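You operate a simulated robot arm through the tools that you are given. There is no shell and no other tool.

The job below is to be done with a simulated robot arm. You get a single attempt, and the scene is never put back.

Task
Press the green cap on to the right jar in the cream press and put the jar back.
Fine: push the green press lever; leave the slide out.

It is judged by the outcome, as a careful person would: the job done as asked, and still so three seconds after it is handed in. It fails if anything else is knocked over, pushed out of place, dropped, spilled or broken. A push-on lid holds only when it is set on centred and level and pressed home; a screw cap is set on level and turned clockwise until tight.

Robot
A 5-joint arm with a two-finger parallel gripper, fixed in place. Base frame: the origin is at the foot of the arm, x ahead of it, y to its left, z up; the work surface is at about z = 800. Lengths are in mm, angles in degrees, forces in N, time in s.
It reaches about 1134 mm from its shoulder. Its first joint turns from -149.0 to 149.0 degrees. Payload 1.57 kg.
Tool frame: the origin (TCP) lies between the finger pads and is the grasp point; the fingertips stand 30 mm ahead of it; z points along the fingers, y is the line along which they close. The gripper opens to 110 mm. The fingers are 24 mm wide and 12 mm thick; the gripper's body (48 by 112 mm) begins 78 mm behind the TCP.
Orientation is that of the tool frame in the base frame, as [roll, pitch, yaw] about the fixed x, y, z axes, in that order (R = Rz(yaw) Ry(pitch) Rx(roll)). With the fingers straight down and closing along the base's y, the tool's x points along the base's -x, its y along +y and its z along -z.

Tools
- The arm moves only by the tool jog_arm. Its argument "steps" is a list of rows, each a list of 3 entries, a list of its own where there are three numbers: the shift along the tool's x, y, z in mm, then the turn, a rotation vector about the tool's x, y, z in degrees, then the finger opening in mm, from 0 to 110. In form: [[[dx, dy, dz], [rx, ry, rz], claw], ...]. A call has 1 to 20 rows; each row is the pose to reach, as a shift and turn from the pose commanded when the call began, along the tool's axes at that moment. Rows are played at 5 a second. More than 50 mm and 8.6 degrees between two rows, or a gripper value outside its range, and nothing of the call is played. Where a pose cannot be reached the arm comes as near as it can. A force on the tool above 90 N (or 10 N above the force at the start of the call, whichever is more), or a blocked arm, ends the call early, and 0.2 s more pass. Each finger travels about 72 mm/s and halts on what it meets, pressing with about 40 N; the grip force reading is that of the motor and also rises with nothing between the fingers. The clock runs only during rows and for 0.2 s after the last one: add rows that repeat a pose to give the fingers time. It gives the time, the measured TCP pose, the force on the tool (base axes), the opening and the grip force at its end, in the units of the frame above (readings bear some noise), with the torque about the TCP (base axes, N m) and any sound that the robot's microphone picked up.
- Cameras (640 x 400 px; columns grow to the right, rows downward): "scene" is fixed at [407, -643.1, 1406.6]; the picture's right is [0.94, 0.35, 0.00], its down [0.10, -0.27, -0.96] and it looks along [-0.33, 0.90, -0.29] (base axes); focal length 336 px, centre (320, 200). "wrist" rides on the gripper at [70, 16, -141] in the tool frame; the picture's right is [-0.23, 0.97, 0.00], its down [-0.85, -0.20, -0.48] and it looks along [-0.47, -0.11, 0.88] (tool axes); focal length 222 px, centre (320, 200). There is no depth. A picture from a camera that has moved, and an enlarged one, comes with that camera's place and axes in the base frame and with its lens. The place of the scene camera against the robot may be out by one fixed shift of up to 25 mm in any direction.
- snapshot(camera): a new picture of that camera. The clock stands still meanwhile.
- slide_trunk(by): slides the trunk up (or, below 0, down) by that many mm; the arm rides with it, the base frame stays. It gives what a move gives, with no picture.
- enlarge(camera, box): a new picture of the part [left, top, right, bottom] of that camera's present view, enlarged. The clock stands still meanwhile.
- close_job(): hands the job in; it is judged then, once.

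Places have to be worked out from the pictures, the camera data and where the tool is seen. Open the gripper and draw the arm clear of the work before you hand the job in, unless the task says otherwise.

The tools are called as name(argument=value, ...) on one line, values as JSON. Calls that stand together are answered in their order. jog_arm: Moves the arm, as the interface text tells. Its arguments: {"type":"object","properties":{"steps":{"type":"array"}},"required":["steps"]} The other tools are called the same way: slide_trunk (by) slides the trunk up or down; snapshot (camera) takes a picture; enlarge (camera, box) takes an enlarged picture of a part of a camera's view; close_job () hands the job in.

At the start:

```text
t: 0.0
tool_pos: [25.4, 589.9, 1140.5]
tool_rot: [-180.0, 0.0, 179.9]
contact_force: [-0.8, -0.1, 0.5]
wrist_torque: [-0.02, -0.03, 0.01]
width: 110.0
finger_force: 0.1
trunk travel left (down, up): [-874.0, 96.0]
```

scene: 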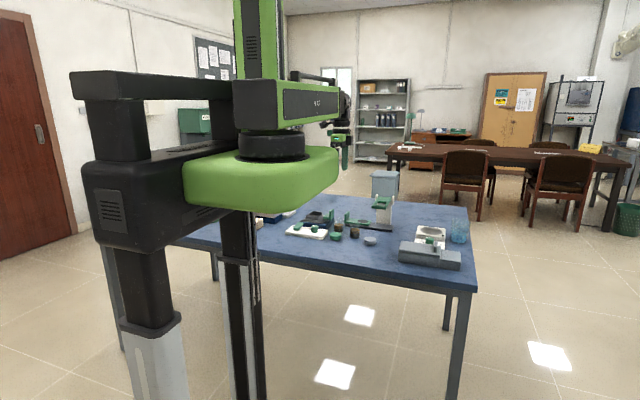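
wrist: 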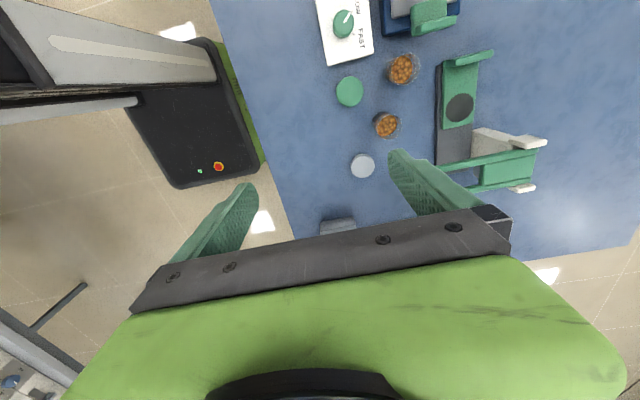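

I'll look closer at the table before moving anything; the wrist view shows two jars, a green cap, a grey cap and a cream press with a slide and green lever.

enlarge(camera="scene", box=[240, 170, 480, 290])

enlarge(camera="wrist", box=[300, 0, 580, 240])

enlarge(camera="scene", box=[280, 185, 400, 260])

```text
2.67 times, centred on (360, 230) of scene
camera zoom: at [407.0, -643.1, 1406.6], right [0.94, 0.35, 0.0], down [0.1, -0.27, -0.96], along [-0.33, 0.9, -0.29], focal length 897 px, centre (213, 120)
```

zoom: 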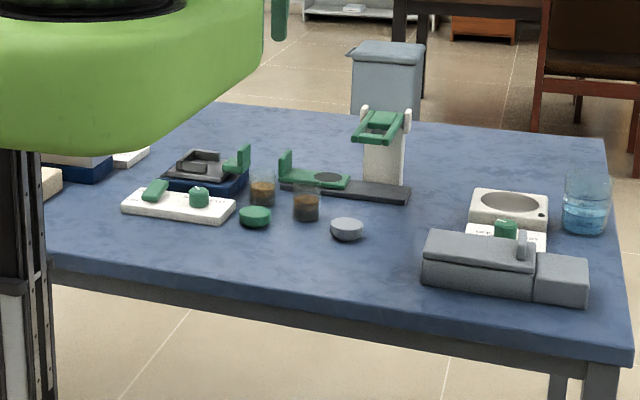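

```text
1.67 times, centred on (440, 120) of wrist
camera zoom: at [-44.2, 605.5, 1281.4], right [0.23, 0.97, 0.0], down [0.85, -0.2, 0.48], along [0.47, -0.11, -0.88], focal length 370 px, centre (120, 333)
```

zoom: 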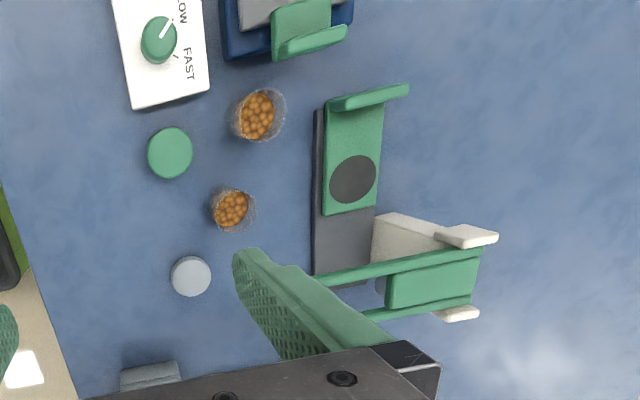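

```text
5.33 times, centred on (340, 222) of scene
camera zoom: at [407.0, -643.1, 1406.6], right [0.94, 0.35, 0.0], down [0.1, -0.27, -0.96], along [-0.33, 0.9, -0.29], focal length 1794 px, centre (213, 80)
```

zoom: 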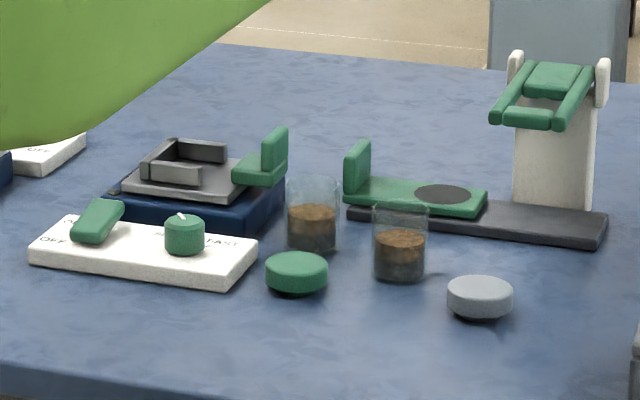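

The caps look alike in size (about 52 mm) and so do the jars, so "right jar" should be the one at about (72, 719), on the right from both the robot's side and the scene camera. I'll move over the table at a safe height to get better views.

jog_arm(steps=[[[10, 40, 0], [0, 0, 0], 110], [[20, 80, 0], [0, 0, 0], 110], [[40, 120, 0], [0, 0, 0], 110], [[60, 150, 0], [0, 0, 0], 110], [[60, 150, 0], [0, 0, 0], 110]])

snapshot(camera="wrist")

snapshot(camera="scene")

```text
t: 1.2
tool_pos: [-33.6, 739.0, 1140.9]
tool_rot: [180.0, 0.1, -180.0]
contact_force: [0.1, -0.1, -0.5]
wrist_torque: [0.06, 0.04, 0.0]
width: 109.9
finger_force: 0.1
trunk travel left (down, up): [-874.0, 96.0]
```

```text
taken
camera wrist: at [-104.3, 755.4, 1281.5], right [0.23, 0.97, 0.0], down [0.85, -0.2, 0.48], along [0.47, -0.11, -0.88], focal length 222 px, centre (320, 200)
```

wrist: 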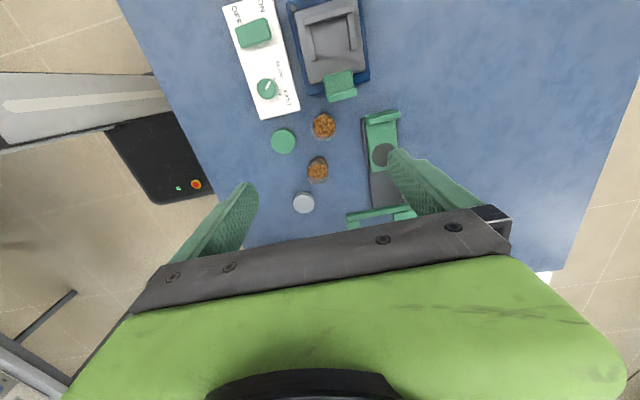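

```text
taken
```

scene: 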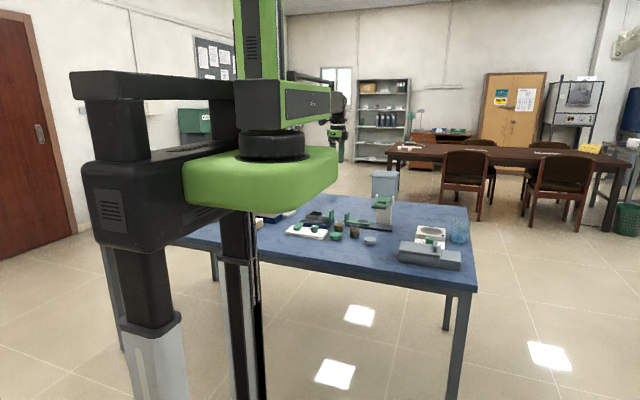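

The wrist picture from here covers jars, caps and press; I'll enlarge parts of it to measure.

enlarge(camera="wrist", box=[250, 90, 420, 230])

enlarge(camera="scene", box=[325, 185, 405, 250])

```text
2.86 times, centred on (335, 160) of wrist
camera zoom: at [-104.3, 755.4, 1281.5], right [0.23, 0.97, 0.0], down [0.85, -0.2, 0.48], along [0.47, -0.11, -0.88], focal length 635 px, centre (277, 314)
```

zoom: 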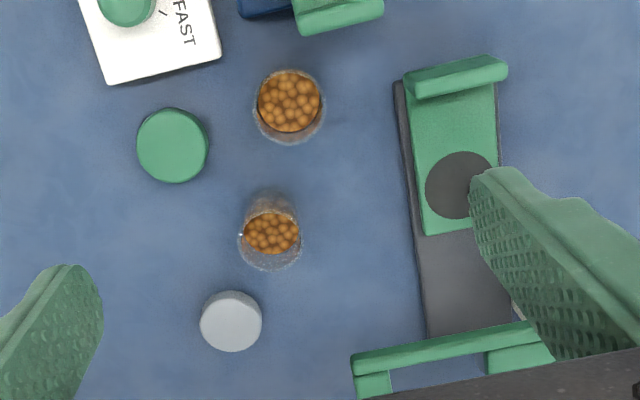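

```text
6.15 times, centred on (365, 218) of scene
camera zoom: at [407.0, -643.1, 1406.6], right [0.94, 0.35, 0.0], down [0.1, -0.27, -0.96], along [-0.33, 0.9, -0.29], focal length 2070 px, centre (43, 92)
```

zoom: 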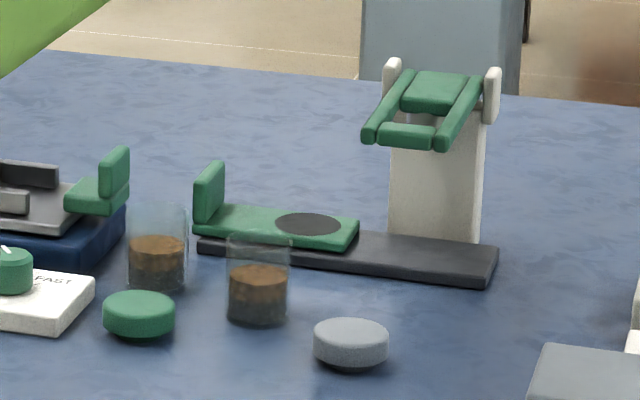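

Both caps measure about 52 mm and both jars about 47 mm, so the right-hand jar at about (65, 712) is the one meant. I'll move the camera over the press for a plan view of slide, head and lever.

jog_arm(steps=[[[-45, 10, 0], [0, 0, 0], 110], [[-90, 20, 0], [0, 0, 0], 110], [[-135, 30, 0], [0, 0, 0], 110], [[-180, 40, 0], [0, 0, 0], 110], [[-215, 50, 0], [0, 0, 0], 110], [[-245, 60, 0], [0, 0, 0], 110], [[-245, 60, 0], [0, 0, 0], 110]])

snapshot(camera="wrist")

enlarge(camera="wrist", box=[260, 0, 480, 160])

```text
t: 2.8
tool_pos: [212.3, 801.8, 1140.1]
tool_rot: [-180.0, 0.0, 180.0]
contact_force: [0.1, -0.7, -0.2]
wrist_torque: [0.01, 0.02, -0.02]
width: 109.9
finger_force: 0.1
trunk travel left (down, up): [-874.0, 96.0]
```

```text
taken
camera wrist: at [142.4, 818.3, 1281.5], right [0.23, 0.97, 0.0], down [0.85, -0.2, 0.48], along [0.47, -0.11, -0.88], focal length 222 px, centre (320, 200)
```

wrist: 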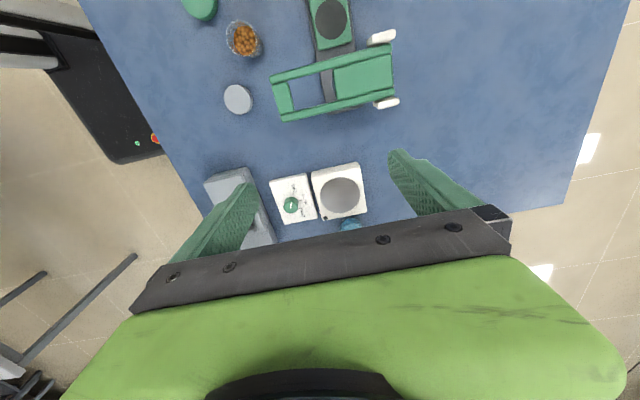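

```text
2.50 times, centred on (370, 80) of wrist
camera zoom: at [142.4, 818.3, 1281.5], right [0.23, 0.97, 0.0], down [0.85, -0.2, 0.48], along [0.47, -0.11, -0.88], focal length 555 px, centre (195, 500)
```

zoom: 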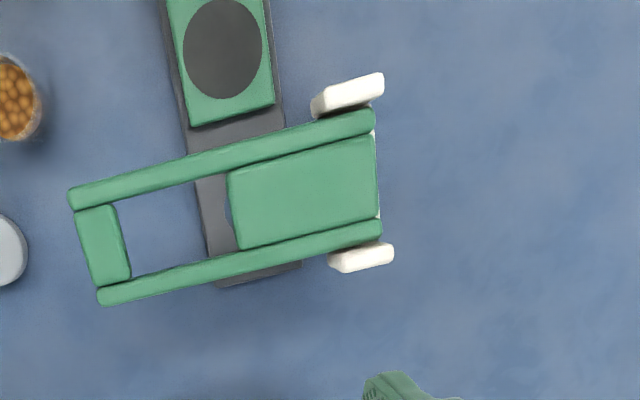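

The plan view puts the slide's circle at about (67, 854), the slide's handle near x = -20 and the lever's front bar near (155, 764, 950). I'll zoom in on the press and jars from the side to judge heights.

enlarge(camera="scene", box=[345, 188, 395, 228])

enlarge(camera="scene", box=[325, 205, 385, 245])

```text
10.00 times, centred on (370, 208) of scene
camera zoom: at [407.0, -643.1, 1406.6], right [0.94, 0.35, 0.0], down [0.1, -0.27, -0.96], along [-0.33, 0.9, -0.29], focal length 3364 px, centre (-180, 120)
```

zoom: 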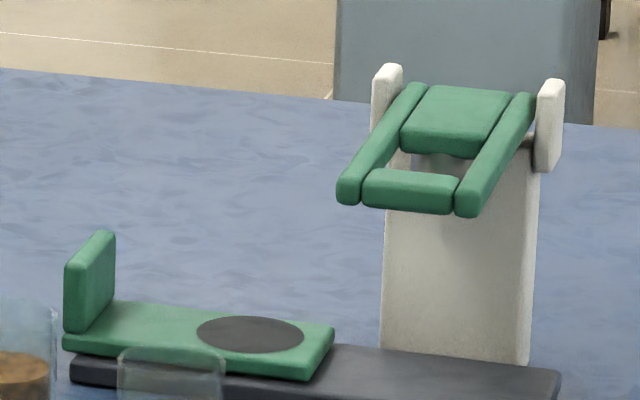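

```text
10.00 times, centred on (355, 225) of scene
camera zoom: at [407.0, -643.1, 1406.6], right [0.94, 0.35, 0.0], down [0.1, -0.27, -0.96], along [-0.33, 0.9, -0.29], focal length 3364 px, centre (-30, -50)
```

zoom: 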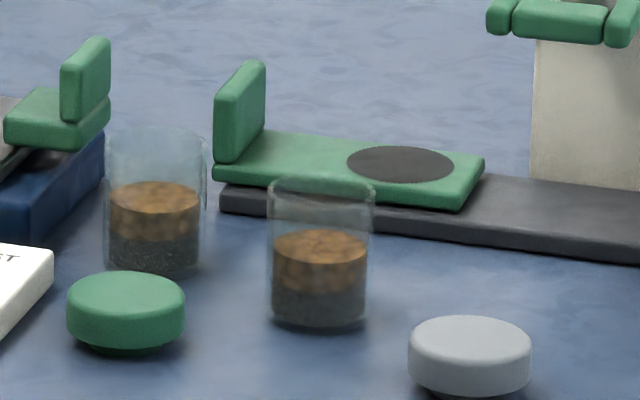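

Two wrist views together put the slide's circle at (66.7, 854.5, 825), the lever's front end at about (129..190, 751, 934), the green cap at (-7.5, 654) and the right jar at (65, 710). I'll hold still to see how noisy and how accurate the pose readings are.

jog_arm(steps=[[[0, 0, 0], [0, 0, 0], 110], [[0, 0, 0], [0, 0, 0], 110], [[0, 0, 0], [0, 0, 0], 110]])

jog_arm(steps=[[[0, 0, 0], [0, 0, 0], 110], [[0, 0, 0], [0, 0, 0], 110]])

snapshot(camera="wrist")

```text
t: 3.6
tool_pos: [212.1, 800.8, 1140.5]
tool_rot: [-180.0, 0.0, -180.0]
contact_force: [-0.8, 0.1, 0.0]
wrist_torque: [0.01, 0.01, 0.0]
width: 110.2
finger_force: 0.0
trunk travel left (down, up): [-874.0, 96.0]
```

```text
t: 4.2
tool_pos: [213.1, 802.2, 1141.2]
tool_rot: [-179.9, -0.1, -180.0]
contact_force: [-0.4, -0.3, -0.3]
wrist_torque: [0.0, -0.04, 0.01]
width: 110.1
finger_force: 0.1
trunk travel left (down, up): [-874.0, 96.0]
```

```text
taken
camera wrist: at [142.4, 818.4, 1281.4], right [0.23, 0.97, 0.0], down [0.85, -0.2, 0.48], along [0.47, -0.11, -0.88], focal length 222 px, centre (320, 200)
```

wrist: 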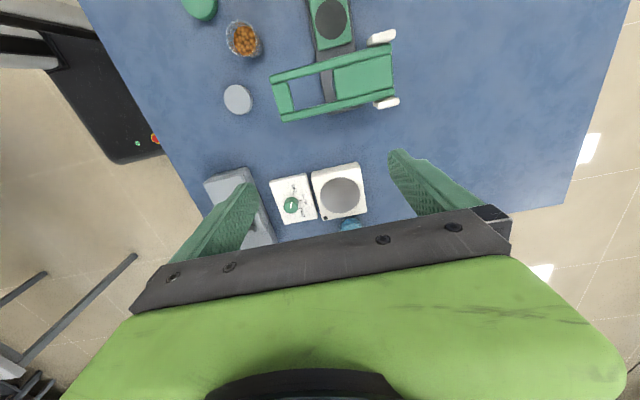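

Pose readings jitter by about 1 mm while the camera pose is steadier (TCP about (212.4, 802.4, 1140.4)), so I'll go by that. Next I move above the right jar at z = 1000 to look at it between the fingers.

jog_arm(steps=[[[37, -23, 0], [0, 0, 0], 110], [[74, -46, 0], [0, 0, 0], 110], [[111, -69, 0], [0, 0, 0], 110], [[147, -92, 0], [0, 0, 0], 110], [[147, -92, 35], [0, 0, 0], 110], [[147, -92, 70], [0, 0, 0], 110], [[147, -92, 105], [0, 0, 0], 110], [[147, -92, 140], [0, 0, 0], 110], [[147, -92, 140], [0, 0, 0], 110], [[147, -92, 140], [0, 0, 0], 110]])

enlarge(camera="wrist", box=[220, 50, 420, 190])

snapshot(camera="wrist")

```text
t: 6.4
tool_pos: [62.7, 708.5, 1140.5]
tool_rot: [180.0, 0.0, 180.0]
contact_force: [-0.5, 0.4, -0.4]
wrist_torque: [0.0, 0.02, 0.01]
width: 109.9
finger_force: 0.2
out of reach, approached as far as the arm can: row 5, 6, 7, 8, 9, 10
trunk travel left (down, up): [-874.0, 96.0]
```

```text
2.86 times, centred on (320, 120) of wrist
camera zoom: at [-8.0, 725.1, 1281.4], right [0.23, 0.97, 0.0], down [0.85, -0.2, 0.48], along [0.47, -0.11, -0.88], focal length 635 px, centre (320, 429)
```

zoom: 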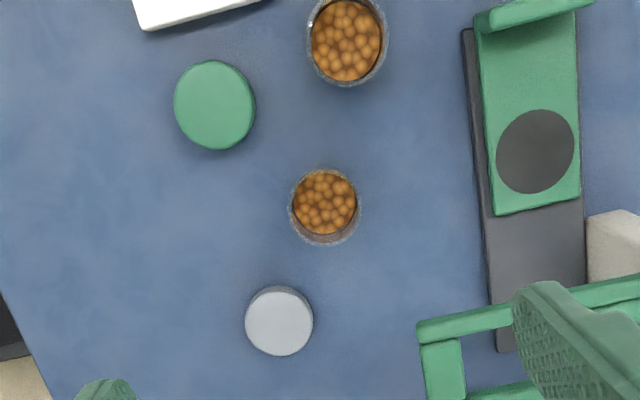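

```text
taken
camera wrist: at [-8.0, 725.1, 1281.4], right [0.23, 0.97, 0.0], down [0.85, -0.2, 0.48], along [0.47, -0.11, -0.88], focal length 222 px, centre (320, 200)
```

wrist: 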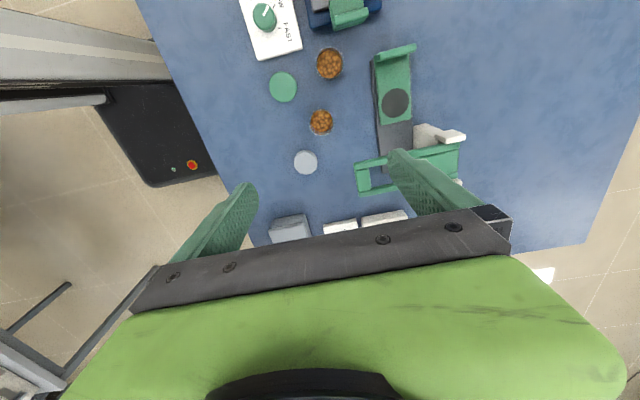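

The jar sits nicely centred below, but the arm could not descend from here, so height must come from the trunk. I'll lower the trunk by 100 mm (everything below is far under the fingertips at 1110) and see.

slide_trunk(by=-100)

snapshot(camera="scene")

```text
t: 7.7
tool_pos: [62.5, 708.9, 1041.5]
tool_rot: [-180.0, 0.0, 179.9]
contact_force: [-0.9, 0.6, -0.4]
wrist_torque: [0.01, -0.02, -0.02]
width: 110.2
finger_force: 0.1
trunk travel left (down, up): [-774.0, 196.0]
```

```text
taken
```

scene: 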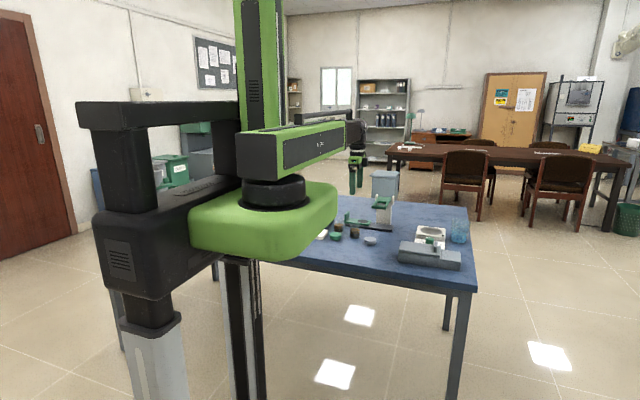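

The trunk lowered cleanly by 100 mm. I'll test whether the arm itself can move vertically at all: up 20 mm, back, then down 20 mm.

jog_arm(steps=[[[0, 0, -20], [0, 0, 0], 110], [[0, 0, -20], [0, 0, 0], 110], [[0, 0, -20], [0, 0, 0], 110]])

jog_arm(steps=[[[0, 0, 20], [0, 0, 0], 110], [[0, 0, 20], [0, 0, 0], 110], [[0, 0, 20], [0, 0, 0], 110]])

```text
t: 8.5
tool_pos: [62.0, 709.1, 1040.7]
tool_rot: [-180.0, 0.1, -179.9]
contact_force: [-0.2, 1.0, 0.1]
wrist_torque: [-0.02, 0.0, -0.01]
width: 110.0
finger_force: 0.1
out of reach, approached as far as the arm can: row 1, 2, 3
trunk travel left (down, up): [-774.0, 196.0]
```

```text
t: 9.3
tool_pos: [62.0, 709.1, 1040.7]
tool_rot: [-179.9, 0.0, 180.0]
contact_force: [0.7, 0.2, 0.0]
wrist_torque: [-0.04, 0.01, -0.01]
width: 110.1
finger_force: 0.0
out of reach, approached as far as the arm can: row 1, 2, 3
trunk travel left (down, up): [-774.0, 196.0]
```

The arm only moves in the horizontal plane and tilts; height is the trunk's job. I'll nudge the TCP to (64.8, 711) over the jar and lower to about z = 940, fingertips still well above the jar's rim at about 853.

jog_arm(steps=[[[-2.8, 2, 0], [0, 0, 0], 110], [[-2.8, 2, 0], [0, 0, 0], 110]])

slide_trunk(by=-100)

snapshot(camera="wrist")

enlarge(camera="wrist", box=[250, 80, 410, 200])

```text
t: 9.9
tool_pos: [65.5, 709.9, 1040.9]
tool_rot: [179.9, 0.0, -179.9]
contact_force: [0.5, -0.1, 0.0]
wrist_torque: [0.01, 0.01, 0.0]
width: 110.0
finger_force: 0.0
trunk travel left (down, up): [-774.0, 196.0]
```

```text
t: 11.3
tool_pos: [66.2, 710.4, 940.4]
tool_rot: [179.9, 0.0, 180.0]
contact_force: [0.5, 0.4, 0.2]
wrist_torque: [-0.02, -0.01, -0.01]
width: 110.4
finger_force: 0.1
trunk travel left (down, up): [-674.0, 296.0]
```

```text
taken
camera wrist: at [-4.8, 727.0, 1081.5], right [0.23, 0.97, 0.0], down [0.85, -0.2, 0.48], along [0.47, -0.11, -0.88], focal length 222 px, centre (320, 200)
```

wrist: 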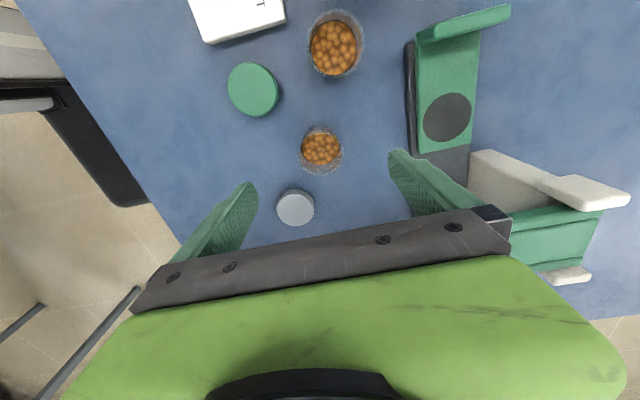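

```text
3.33 times, centred on (330, 140) of wrist
camera zoom: at [-4.8, 727.0, 1081.5], right [0.23, 0.97, 0.0], down [0.85, -0.2, 0.48], along [0.47, -0.11, -0.88], focal length 740 px, centre (287, 400)
```

zoom: 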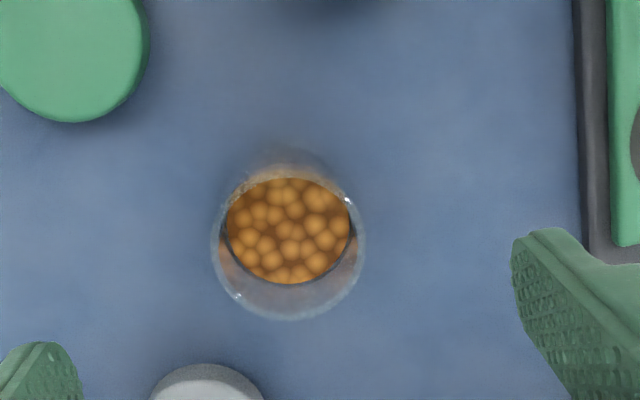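

The jar's rim centre reads about (64, 711.5) against a TCP of (65.2, 711), so it is well centred between the open fingers. I'll lower to z = 837 (fingertips at 807) and look again before closing.

slide_trunk(by=-103.5)

snapshot(camera="wrist")

```text
t: 12.6
tool_pos: [65.0, 710.0, 837.3]
tool_rot: [180.0, 0.0, -179.9]
contact_force: [-0.8, -0.4, -0.2]
wrist_torque: [-0.03, 0.0, 0.03]
width: 110.0
finger_force: 0.1
trunk travel left (down, up): [-570.0, 400.0]
```

```text
taken
camera wrist: at [-4.8, 727.0, 978.0], right [0.23, 0.97, 0.0], down [0.85, -0.2, 0.48], along [0.47, -0.11, -0.88], focal length 222 px, centre (320, 200)
```

wrist: 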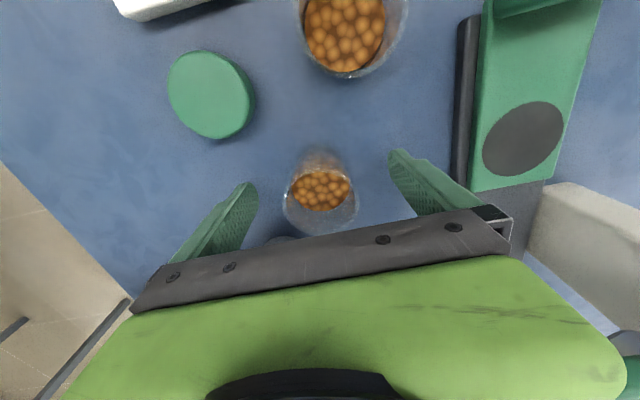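

The jar is between the fingertips. I'll close in stages to 40, which should stop at the jar's width and centre it in y.

jog_arm(steps=[[[0, 0, 0], [0, 0, 0], 80], [[0, 0, 0], [0, 0, 0], 60], [[0, 0, 0], [0, 0, 0], 54], [[0, 0, 0], [0, 0, 0], 50], [[0, 0, 0], [0, 0, 0], 47], [[0, 0, 0], [0, 0, 0], 44], [[0, 0, 0], [0, 0, 0], 40], [[0, 0, 0], [0, 0, 0], 40]])

snapshot(camera="wrist")

```text
t: 14.4
tool_pos: [65.2, 710.4, 837.0]
tool_rot: [180.0, 0.0, 180.0]
contact_force: [-0.3, 1.5, 0.7]
wrist_torque: [0.01, -0.04, 0.04]
width: 43.5
finger_force: 40.0
trunk travel left (down, up): [-570.0, 400.0]
```

```text
taken
camera wrist: at [-4.8, 727.1, 977.9], right [0.23, 0.97, 0.0], down [0.85, -0.2, 0.48], along [0.47, -0.11, -0.88], focal length 222 px, centre (320, 200)
```

wrist: 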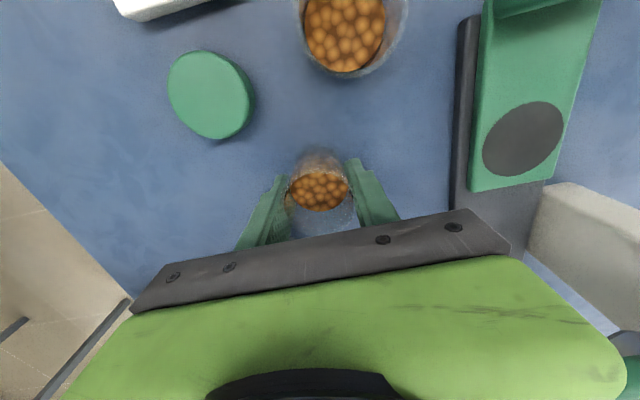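

The jar is gripped at 43.5 mm diameter, centred in y. I'll release, spin the tool −90° about the jar, and grip once along x so its centre is known both ways.

jog_arm(steps=[[[0, 0, 0], [0, 0, 0], 60], [[0, 0, 0], [0, 0, 0], 75], [[0, 0, 0], [0, 0, 0], 75], [[0, 0, 0], [0, 0, -8.2], 75], [[0, 0, 0], [0, 0, -16.4], 75], [[0, 0, 0], [0, 0, -24.6], 75], [[0, 0, 0], [0, 0, -32.8], 75], [[0, 0, 0], [0, 0, -41], 75], [[0, 0, 0], [0, 0, -49.2], 75], [[0, 0, 0], [0, 0, -57.4], 75], [[0, 0, 0], [0, 0, -65.6], 75], [[0, 0, 0], [0, 0, -73.8], 75], [[0, 0, 0], [0, 0, -82], 75], [[0, 0, 0], [0, 0, -90], 75], [[0, 0, 0], [0, 0, -90], 75], [[0, 0, 0], [0, 0, -90], 75]])

snapshot(camera="wrist")

```text
t: 17.8
tool_pos: [66.0, 710.5, 837.7]
tool_rot: [179.9, 0.0, -89.9]
contact_force: [0.3, 0.6, 0.2]
wrist_torque: [-0.01, 0.0, 0.0]
width: 75.1
finger_force: 0.0
trunk travel left (down, up): [-570.0, 400.0]
```

```text
taken
camera wrist: at [49.2, 641.1, 977.9], right [-0.97, 0.23, 0.0], down [0.2, 0.86, 0.48], along [0.11, 0.47, -0.88], focal length 222 px, centre (320, 200)
```

wrist: 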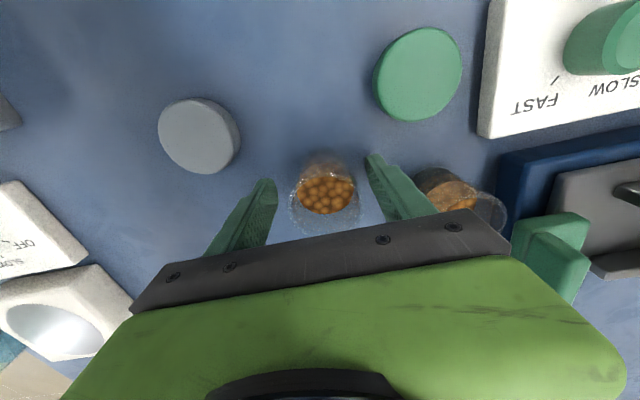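

The TCP stayed at (65.2, 711.1) through the spin. Now I close along x to centre the jar, then open again to 75.

jog_arm(steps=[[[0, 0, 0], [0, 0, 0], 60], [[0, 0, 0], [0, 0, 0], 54], [[0, 0, 0], [0, 0, 0], 50], [[0, 0, 0], [0, 0, 0], 47], [[0, 0, 0], [0, 0, 0], 44], [[0, 0, 0], [0, 0, 0], 41], [[0, 0, 0], [0, 0, 0], 40], [[0, 0, 0], [0, 0, 0], 40]])

snapshot(camera="wrist")

```text
t: 19.6
tool_pos: [65.1, 711.9, 837.0]
tool_rot: [180.0, 0.1, -90.0]
contact_force: [-0.4, -0.5, -0.1]
wrist_torque: [0.01, 0.02, 0.02]
width: 50.2
finger_force: 40.1
trunk travel left (down, up): [-570.0, 400.0]
```

```text
taken
camera wrist: at [49.1, 641.1, 977.9], right [-0.97, 0.23, 0.0], down [0.2, 0.86, 0.48], along [0.11, 0.47, -0.88], focal length 222 px, centre (320, 200)
```

wrist: 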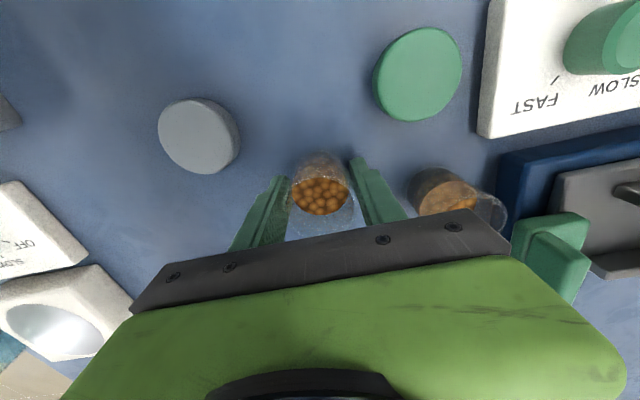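

The width now reads 50.2 against 43.5 before, which is odd for a round jar. I'll zoom in to understand before going on.

enlarge(camera="wrist", box=[220, 120, 420, 260])

enlarge(camera="scene", box=[320, 190, 400, 250])

```text
2.86 times, centred on (320, 190) of wrist
camera zoom: at [49.1, 641.1, 977.9], right [-0.97, 0.23, 0.0], down [0.2, 0.86, 0.48], along [0.11, 0.47, -0.88], focal length 635 px, centre (320, 229)
```

zoom: 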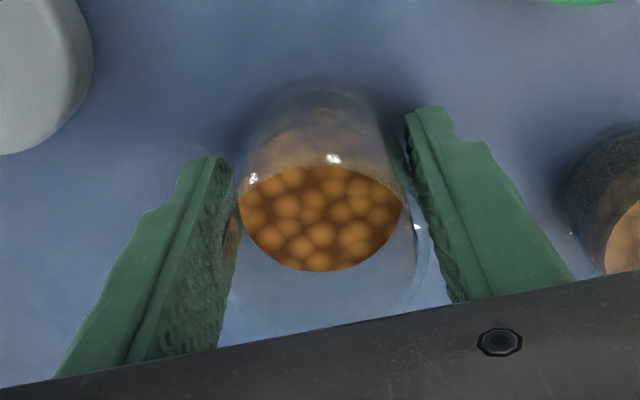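

```text
6.67 times, centred on (360, 220) of scene
camera zoom: at [407.0, -643.1, 1406.6], right [0.94, 0.35, 0.0], down [0.1, -0.27, -0.96], along [-0.33, 0.9, -0.29], focal length 2242 px, centre (53, 67)
```

zoom: 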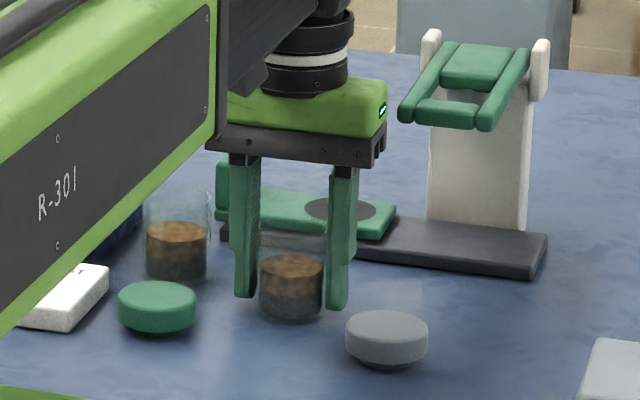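

The ratio 50.2/43.5 matches a hexagonal contact shape (corners versus flats), so along y I grip the flats. The jar is now centred at the TCP both ways; I open to 75, spin back +90° and grip along y.

jog_arm(steps=[[[0, 0, 0], [0, 0, 0], 60], [[0, 0, 0], [0, 0, 0], 75], [[0, 0, 0], [0, 0, 0], 75], [[0, 0, 0], [0, 0, 8.2], 75], [[0, 0, 0], [0, 0, 16.4], 75], [[0, 0, 0], [0, 0, 24.6], 75], [[0, 0, 0], [0, 0, 32.8], 75], [[0, 0, 0], [0, 0, 41], 75], [[0, 0, 0], [0, 0, 49.2], 75], [[0, 0, 0], [0, 0, 57.4], 75], [[0, 0, 0], [0, 0, 65.6], 75], [[0, 0, 0], [0, 0, 73.8], 75], [[0, 0, 0], [0, 0, 82], 75], [[0, 0, 0], [0, 0, 90], 75], [[0, 0, 0], [0, 0, 90], 75]])

snapshot(camera="wrist")

enlarge(camera="wrist", box=[220, 120, 420, 260])

```text
t: 22.8
tool_pos: [66.3, 711.0, 837.6]
tool_rot: [180.0, 0.0, 180.0]
contact_force: [-0.4, 0.2, 0.3]
wrist_torque: [-0.01, -0.01, -0.01]
width: 74.9
finger_force: 0.1
trunk travel left (down, up): [-570.0, 400.0]
```

```text
taken
camera wrist: at [-4.3, 727.1, 977.9], right [0.23, 0.97, 0.0], down [0.85, -0.2, 0.48], along [0.47, -0.11, -0.88], focal length 222 px, centre (320, 200)
```

wrist: 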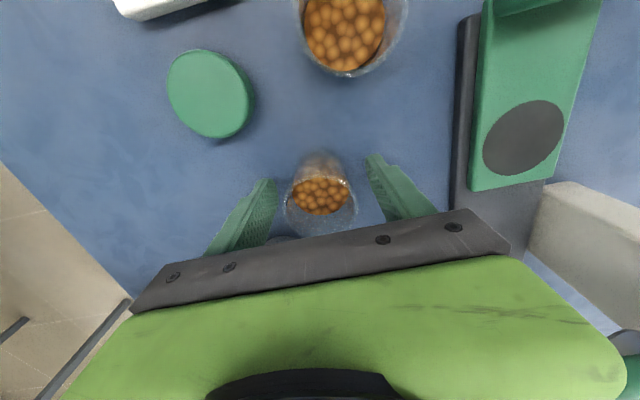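

```text
2.86 times, centred on (320, 190) of wrist
camera zoom: at [-4.3, 727.1, 977.9], right [0.23, 0.97, 0.0], down [0.85, -0.2, 0.48], along [0.47, -0.11, -0.88], focal length 635 px, centre (320, 229)
```

zoom: 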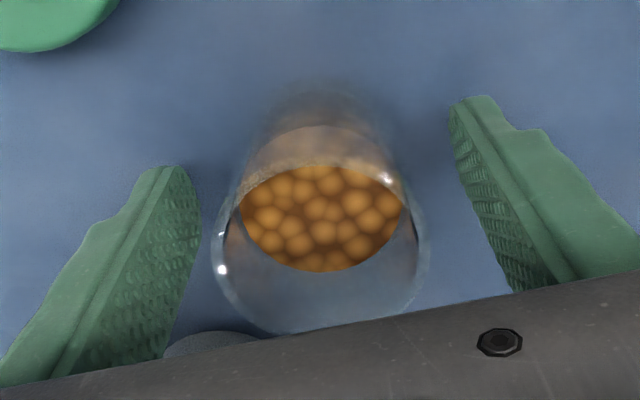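

The jar sits centred between the fingers. I grip it along y.

jog_arm(steps=[[[0, 0, 0], [0, 0, 0], 60], [[0, 0, 0], [0, 0, 0], 54], [[0, 0, 0], [0, 0, 0], 50], [[0, 0, 0], [0, 0, 0], 47], [[0, 0, 0], [0, 0, 0], 44], [[0, 0, 0], [0, 0, 0], 41], [[0, 0, 0], [0, 0, 0], 40], [[0, 0, 0], [0, 0, 0], 40]])

enlarge(camera="wrist", box=[220, 120, 420, 260])

```text
t: 24.6
tool_pos: [66.1, 710.2, 836.7]
tool_rot: [179.9, 0.0, -180.0]
contact_force: [0.0, 0.1, 0.2]
wrist_torque: [0.05, -0.02, 0.02]
width: 43.5
finger_force: 39.9
trunk travel left (down, up): [-570.0, 400.0]
```

```text
2.86 times, centred on (320, 190) of wrist
camera zoom: at [-4.4, 727.0, 977.9], right [0.23, 0.97, 0.0], down [0.85, -0.2, 0.48], along [0.47, -0.11, -0.88], focal length 635 px, centre (320, 229)
```

zoom: 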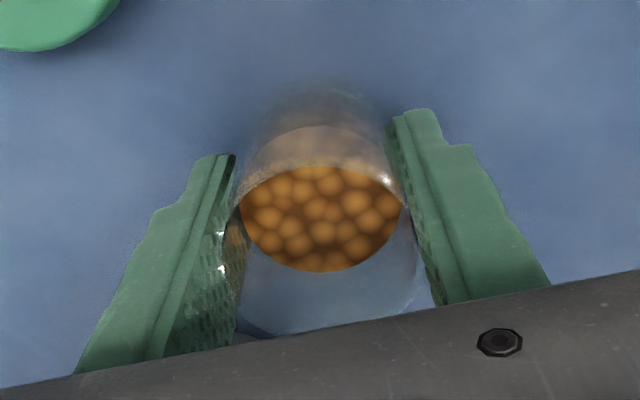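

Held at 43.5 mm with 40 N. I lift 60 mm with the trunk and check the jar comes along.

slide_trunk(by=8)

slide_trunk(by=52)

snapshot(camera="wrist")

enlarge(camera="scene", box=[320, 190, 400, 250])

```text
t: 25.2
tool_pos: [66.1, 711.1, 843.8]
tool_rot: [179.9, -0.1, -180.0]
contact_force: [1.1, 0.5, -0.2]
wrist_torque: [-0.01, 0.0, -0.01]
width: 43.5
finger_force: 39.8
trunk travel left (down, up): [-578.0, 392.0]
```

```text
t: 26.1
tool_pos: [67.0, 710.3, 896.5]
tool_rot: [-179.9, 0.0, -180.0]
contact_force: [-0.9, 0.0, -1.1]
wrist_torque: [0.03, 0.01, -0.03]
width: 43.3
finger_force: 39.9
trunk travel left (down, up): [-630.0, 340.0]
```

```text
taken
camera wrist: at [-4.4, 727.1, 1037.8], right [0.23, 0.97, 0.0], down [0.85, -0.2, 0.48], along [0.47, -0.11, -0.88], focal length 222 px, centre (320, 200)
```

wrist: 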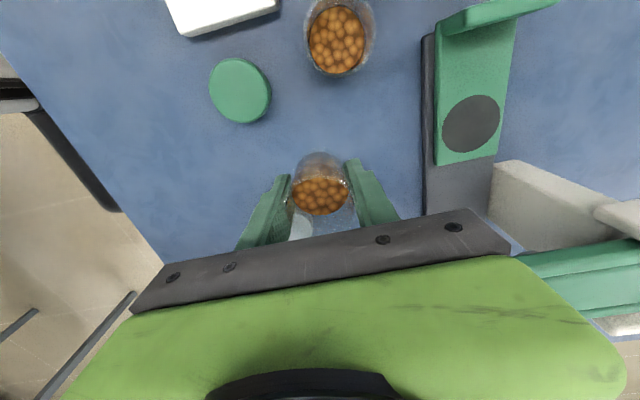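

```text
6.67 times, centred on (360, 220) of scene
camera zoom: at [407.0, -643.1, 1406.6], right [0.94, 0.35, 0.0], down [0.1, -0.27, -0.96], along [-0.33, 0.9, -0.29], focal length 2242 px, centre (53, 67)
```

zoom: 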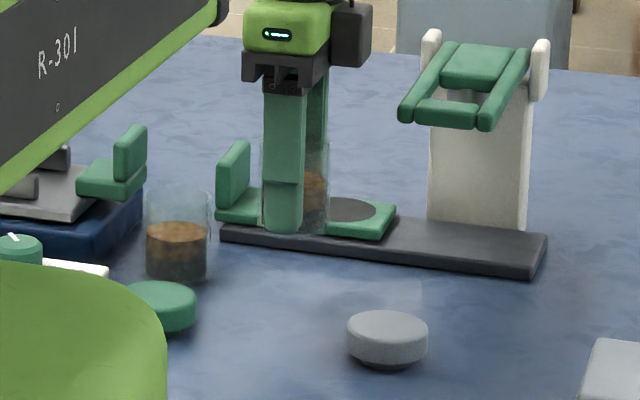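

The jar is up and held. I'll enlarge this view to pin the slide's circle once more before carrying the jar over it.

enlarge(camera="wrist", box=[400, 0, 560, 230])

```text
1.74 times, centred on (480, 115) of wrist
camera zoom: at [-4.4, 727.1, 1037.8], right [0.23, 0.97, 0.0], down [0.85, -0.2, 0.48], along [0.47, -0.11, -0.88], focal length 386 px, centre (42, 348)
```

zoom: 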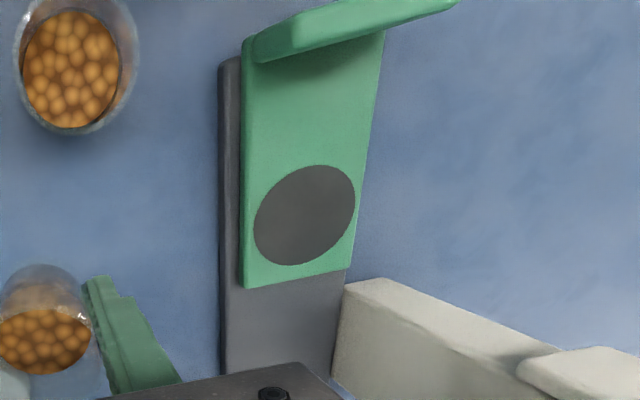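

Several views agree on the circle's centre at about (66, 854.5) with its top near z = 822. I carry the jar there slowly at this height.

jog_arm(steps=[[[0, 5, 0], [0, 0, 0], 40], [[0, 15, 0], [0, 0, 0], 40], [[0, 30, 0], [0, 0, 0], 40], [[0, 48, 0], [0, 0, 0], 40], [[0, 66, 0], [0, 0, 0], 40], [[0, 84, 0], [0, 0, 0], 40], [[0, 102, 0], [0, 0, 0], 40], [[-0.4, 118, 0], [0, 0, 0], 40], [[-0.4, 131, 0], [0, 0, 0], 40], [[-0.4, 139, 0], [0, 0, 0], 40], [[-0.4, 143.5, 0], [0, 0, 0], 40], [[-0.4, 143.5, 0], [0, 0, 0], 40], [[-0.4, 143.5, 0], [0, 0, 0], 40]])

snapshot(camera="wrist")

enlarge(camera="scene", box=[330, 180, 400, 235])

```text
t: 28.9
tool_pos: [67.7, 854.6, 896.5]
tool_rot: [-180.0, -0.1, -180.0]
contact_force: [0.0, 0.7, -1.2]
wrist_torque: [-0.01, 0.01, 0.01]
width: 43.5
finger_force: 40.2
trunk travel left (down, up): [-630.0, 340.0]
```

```text
taken
camera wrist: at [-3.7, 870.7, 1037.8], right [0.23, 0.97, 0.0], down [0.85, -0.2, 0.48], along [0.47, -0.11, -0.88], focal length 222 px, centre (320, 200)
```

wrist: 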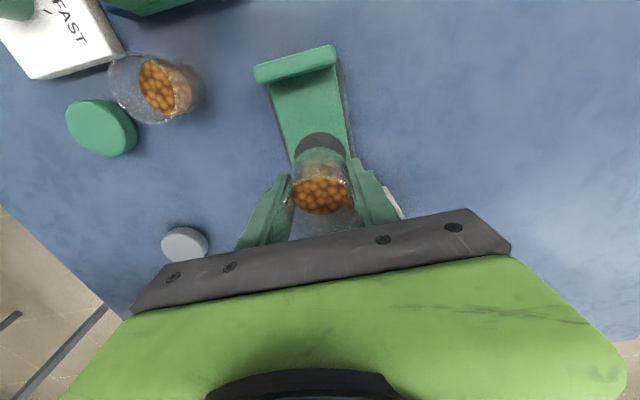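

```text
7.27 times, centred on (365, 208) of scene
camera zoom: at [407.0, -643.1, 1406.6], right [0.94, 0.35, 0.0], down [0.1, -0.27, -0.96], along [-0.33, 0.9, -0.29], focal length 2446 px, centre (-7, 146)
```

zoom: 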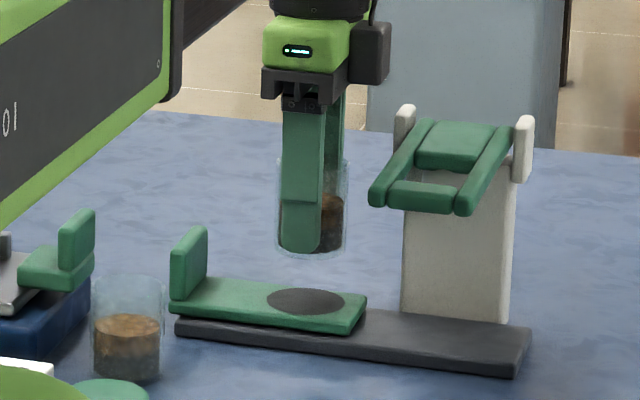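

The TCP is at (66.3, 854.7) above the circle. I lower 32 mm, which should leave a few mm beneath the jar, then feel downwards in small steps.

slide_trunk(by=-32)

enlarge(camera="scene", box=[335, 190, 385, 230])

snapshot(camera="wrist")

```text
t: 29.7
tool_pos: [66.9, 854.1, 864.2]
tool_rot: [-180.0, 0.1, 180.0]
contact_force: [-0.6, -0.6, -0.4]
wrist_torque: [-0.02, 0.03, 0.02]
width: 43.9
finger_force: 39.8
trunk travel left (down, up): [-598.0, 372.0]
```

```text
10.00 times, centred on (360, 210) of scene
camera zoom: at [407.0, -643.1, 1406.6], right [0.94, 0.35, 0.0], down [0.1, -0.27, -0.96], along [-0.33, 0.9, -0.29], focal length 3364 px, centre (-80, 100)
```

zoom: 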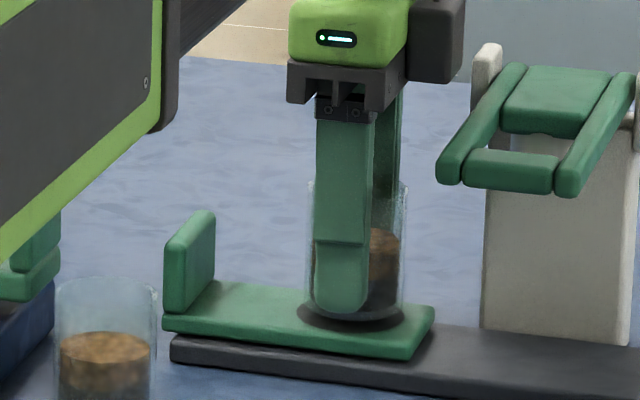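

```text
taken
camera wrist: at [-3.7, 870.6, 1005.9], right [0.23, 0.97, 0.0], down [0.85, -0.2, 0.48], along [0.47, -0.11, -0.88], focal length 222 px, centre (320, 200)
```

wrist: 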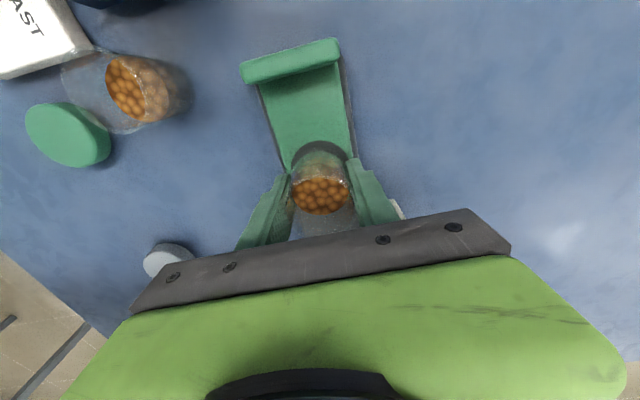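

The jar's base looks concentric with the dark circle and almost down. I lower in 2 mm steps watching the force.

slide_trunk(by=-2)

slide_trunk(by=-2)

```text
t: 30.2
tool_pos: [66.3, 854.6, 862.4]
tool_rot: [-180.0, 0.0, -180.0]
contact_force: [0.1, 0.4, -0.9]
wrist_torque: [0.0, -0.02, 0.01]
width: 43.5
finger_force: 40.3
trunk travel left (down, up): [-596.0, 374.0]
```

```text
t: 30.7
tool_pos: [67.2, 854.9, 861.2]
tool_rot: [179.9, -0.1, -180.0]
contact_force: [-0.7, 0.6, -0.4]
wrist_torque: [0.02, 0.0, 0.0]
width: 43.3
finger_force: 40.0
trunk travel left (down, up): [-594.0, 376.0]
```

No contact yet at z = 860.9. I continue in 1 mm steps.

slide_trunk(by=-1)

slide_trunk(by=-1)

enlarge(camera="scene", box=[335, 190, 385, 230])

```text
t: 31.2
tool_pos: [66.9, 853.3, 860.8]
tool_rot: [-180.0, 0.0, 179.9]
contact_force: [0.1, -0.2, -0.6]
wrist_torque: [0.02, 0.02, 0.0]
width: 43.6
finger_force: 39.7
trunk travel left (down, up): [-593.0, 377.0]
```

```text
t: 31.8
tool_pos: [66.7, 853.7, 861.5]
tool_rot: [179.9, 0.0, 180.0]
contact_force: [0.3, 5.9, 14.1]
wrist_torque: [0.1, 0.01, -0.03]
width: 43.5
finger_force: 39.7
trunk travel left (down, up): [-592.0, 378.0]
```

```text
10.00 times, centred on (360, 210) of scene
camera zoom: at [407.0, -643.1, 1406.6], right [0.94, 0.35, 0.0], down [0.1, -0.27, -0.96], along [-0.33, 0.9, -0.29], focal length 3364 px, centre (-80, 100)
```

zoom: 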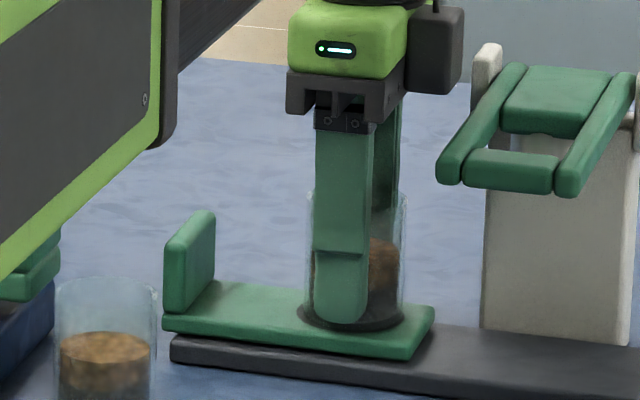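

Contact at 14 N: the jar stands on the slide. I ease up 0.6 mm and open the fingers to 62 only (the slide and neighbours leave room).

slide_trunk(by=0.6)

jog_arm(steps=[[[0, 0, 0], [0, 0, 0], 44], [[0, 0, 0], [0, 0, 0], 48], [[0, 0, 0], [0, 0, 0], 55], [[0, 0, 0], [0, 0, 0], 65], [[0, 0, 0], [0, 0, 0], 75], [[0, 0, 0], [0, 0, 0], 75]])

snapshot(camera="wrist")

enlarge(camera="wrist", box=[220, 120, 420, 260])

```text
t: 32.3
tool_pos: [65.9, 854.0, 860.3]
tool_rot: [-179.9, -0.1, 180.0]
contact_force: [0.3, 4.3, 9.5]
wrist_torque: [0.1, 0.0, 0.01]
width: 43.6
finger_force: 39.8
trunk travel left (down, up): [-593.0, 377.0]
```

```text
t: 33.7
tool_pos: [66.7, 854.7, 859.5]
tool_rot: [-180.0, 0.1, 180.0]
contact_force: [0.0, 0.3, 0.9]
wrist_torque: [-0.01, -0.03, 0.02]
width: 74.9
finger_force: 0.0
trunk travel left (down, up): [-593.0, 377.0]
```

```text
taken
camera wrist: at [-3.8, 870.6, 1000.5], right [0.23, 0.97, 0.0], down [0.85, -0.2, 0.48], along [0.47, -0.11, -0.88], focal length 222 px, centre (320, 200)
```

wrist: 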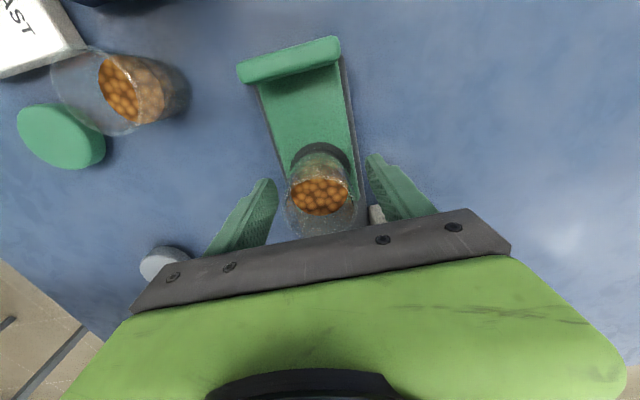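

```text
2.86 times, centred on (320, 190) of wrist
camera zoom: at [-3.8, 870.6, 1000.5], right [0.23, 0.97, 0.0], down [0.85, -0.2, 0.48], along [0.47, -0.11, -0.88], focal length 635 px, centre (320, 229)
```

zoom: 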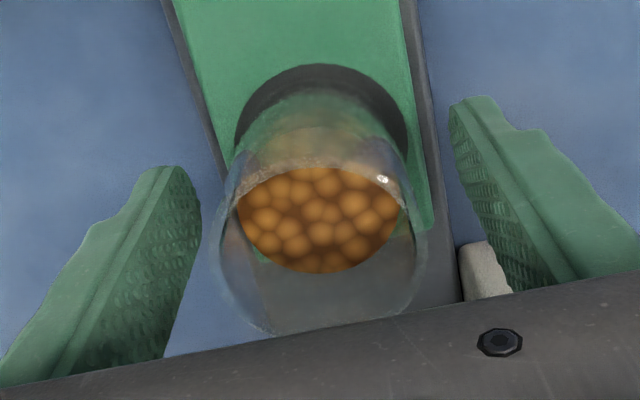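

The jar stands on the circle at (66.2, 854.6). I raise the fingers 75 mm, clear of the rim, and look down to check the jar's place.

slide_trunk(by=75)

enlarge(camera="wrist", box=[220, 80, 420, 220])

enlarge(camera="scene", box=[335, 190, 385, 230])

```text
t: 34.8
tool_pos: [66.8, 854.6, 935.4]
tool_rot: [179.9, 0.0, -180.0]
contact_force: [0.4, 0.7, -0.9]
wrist_torque: [0.0, 0.04, 0.0]
width: 75.2
finger_force: 0.0
trunk travel left (down, up): [-668.0, 302.0]
```

```text
2.86 times, centred on (320, 150) of wrist
camera zoom: at [-3.8, 870.8, 1075.4], right [0.23, 0.97, 0.0], down [0.85, -0.2, 0.48], along [0.47, -0.11, -0.88], focal length 635 px, centre (320, 343)
```

zoom: 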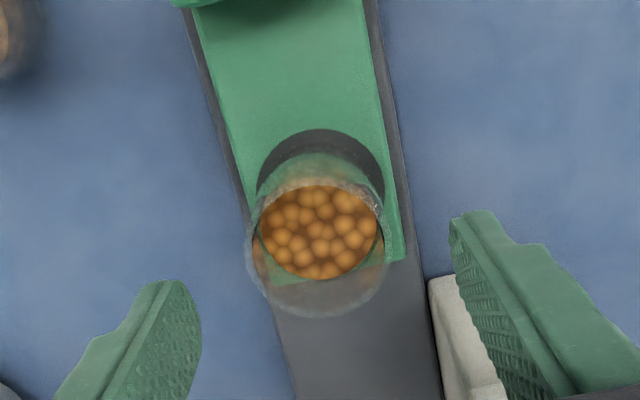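

```text
10.00 times, centred on (360, 210) of scene
camera zoom: at [407.0, -643.1, 1406.6], right [0.94, 0.35, 0.0], down [0.1, -0.27, -0.96], along [-0.33, 0.9, -0.29], focal length 3364 px, centre (-80, 100)
```

zoom: 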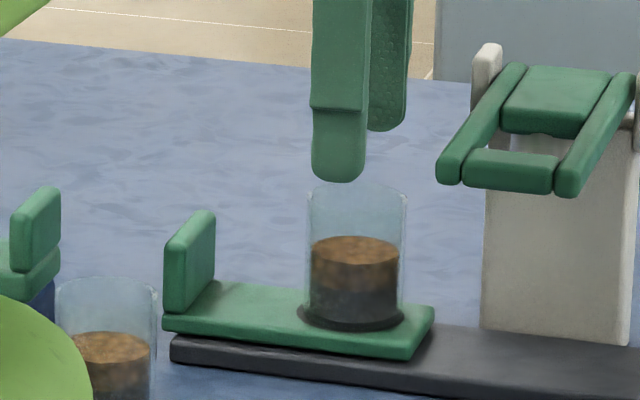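

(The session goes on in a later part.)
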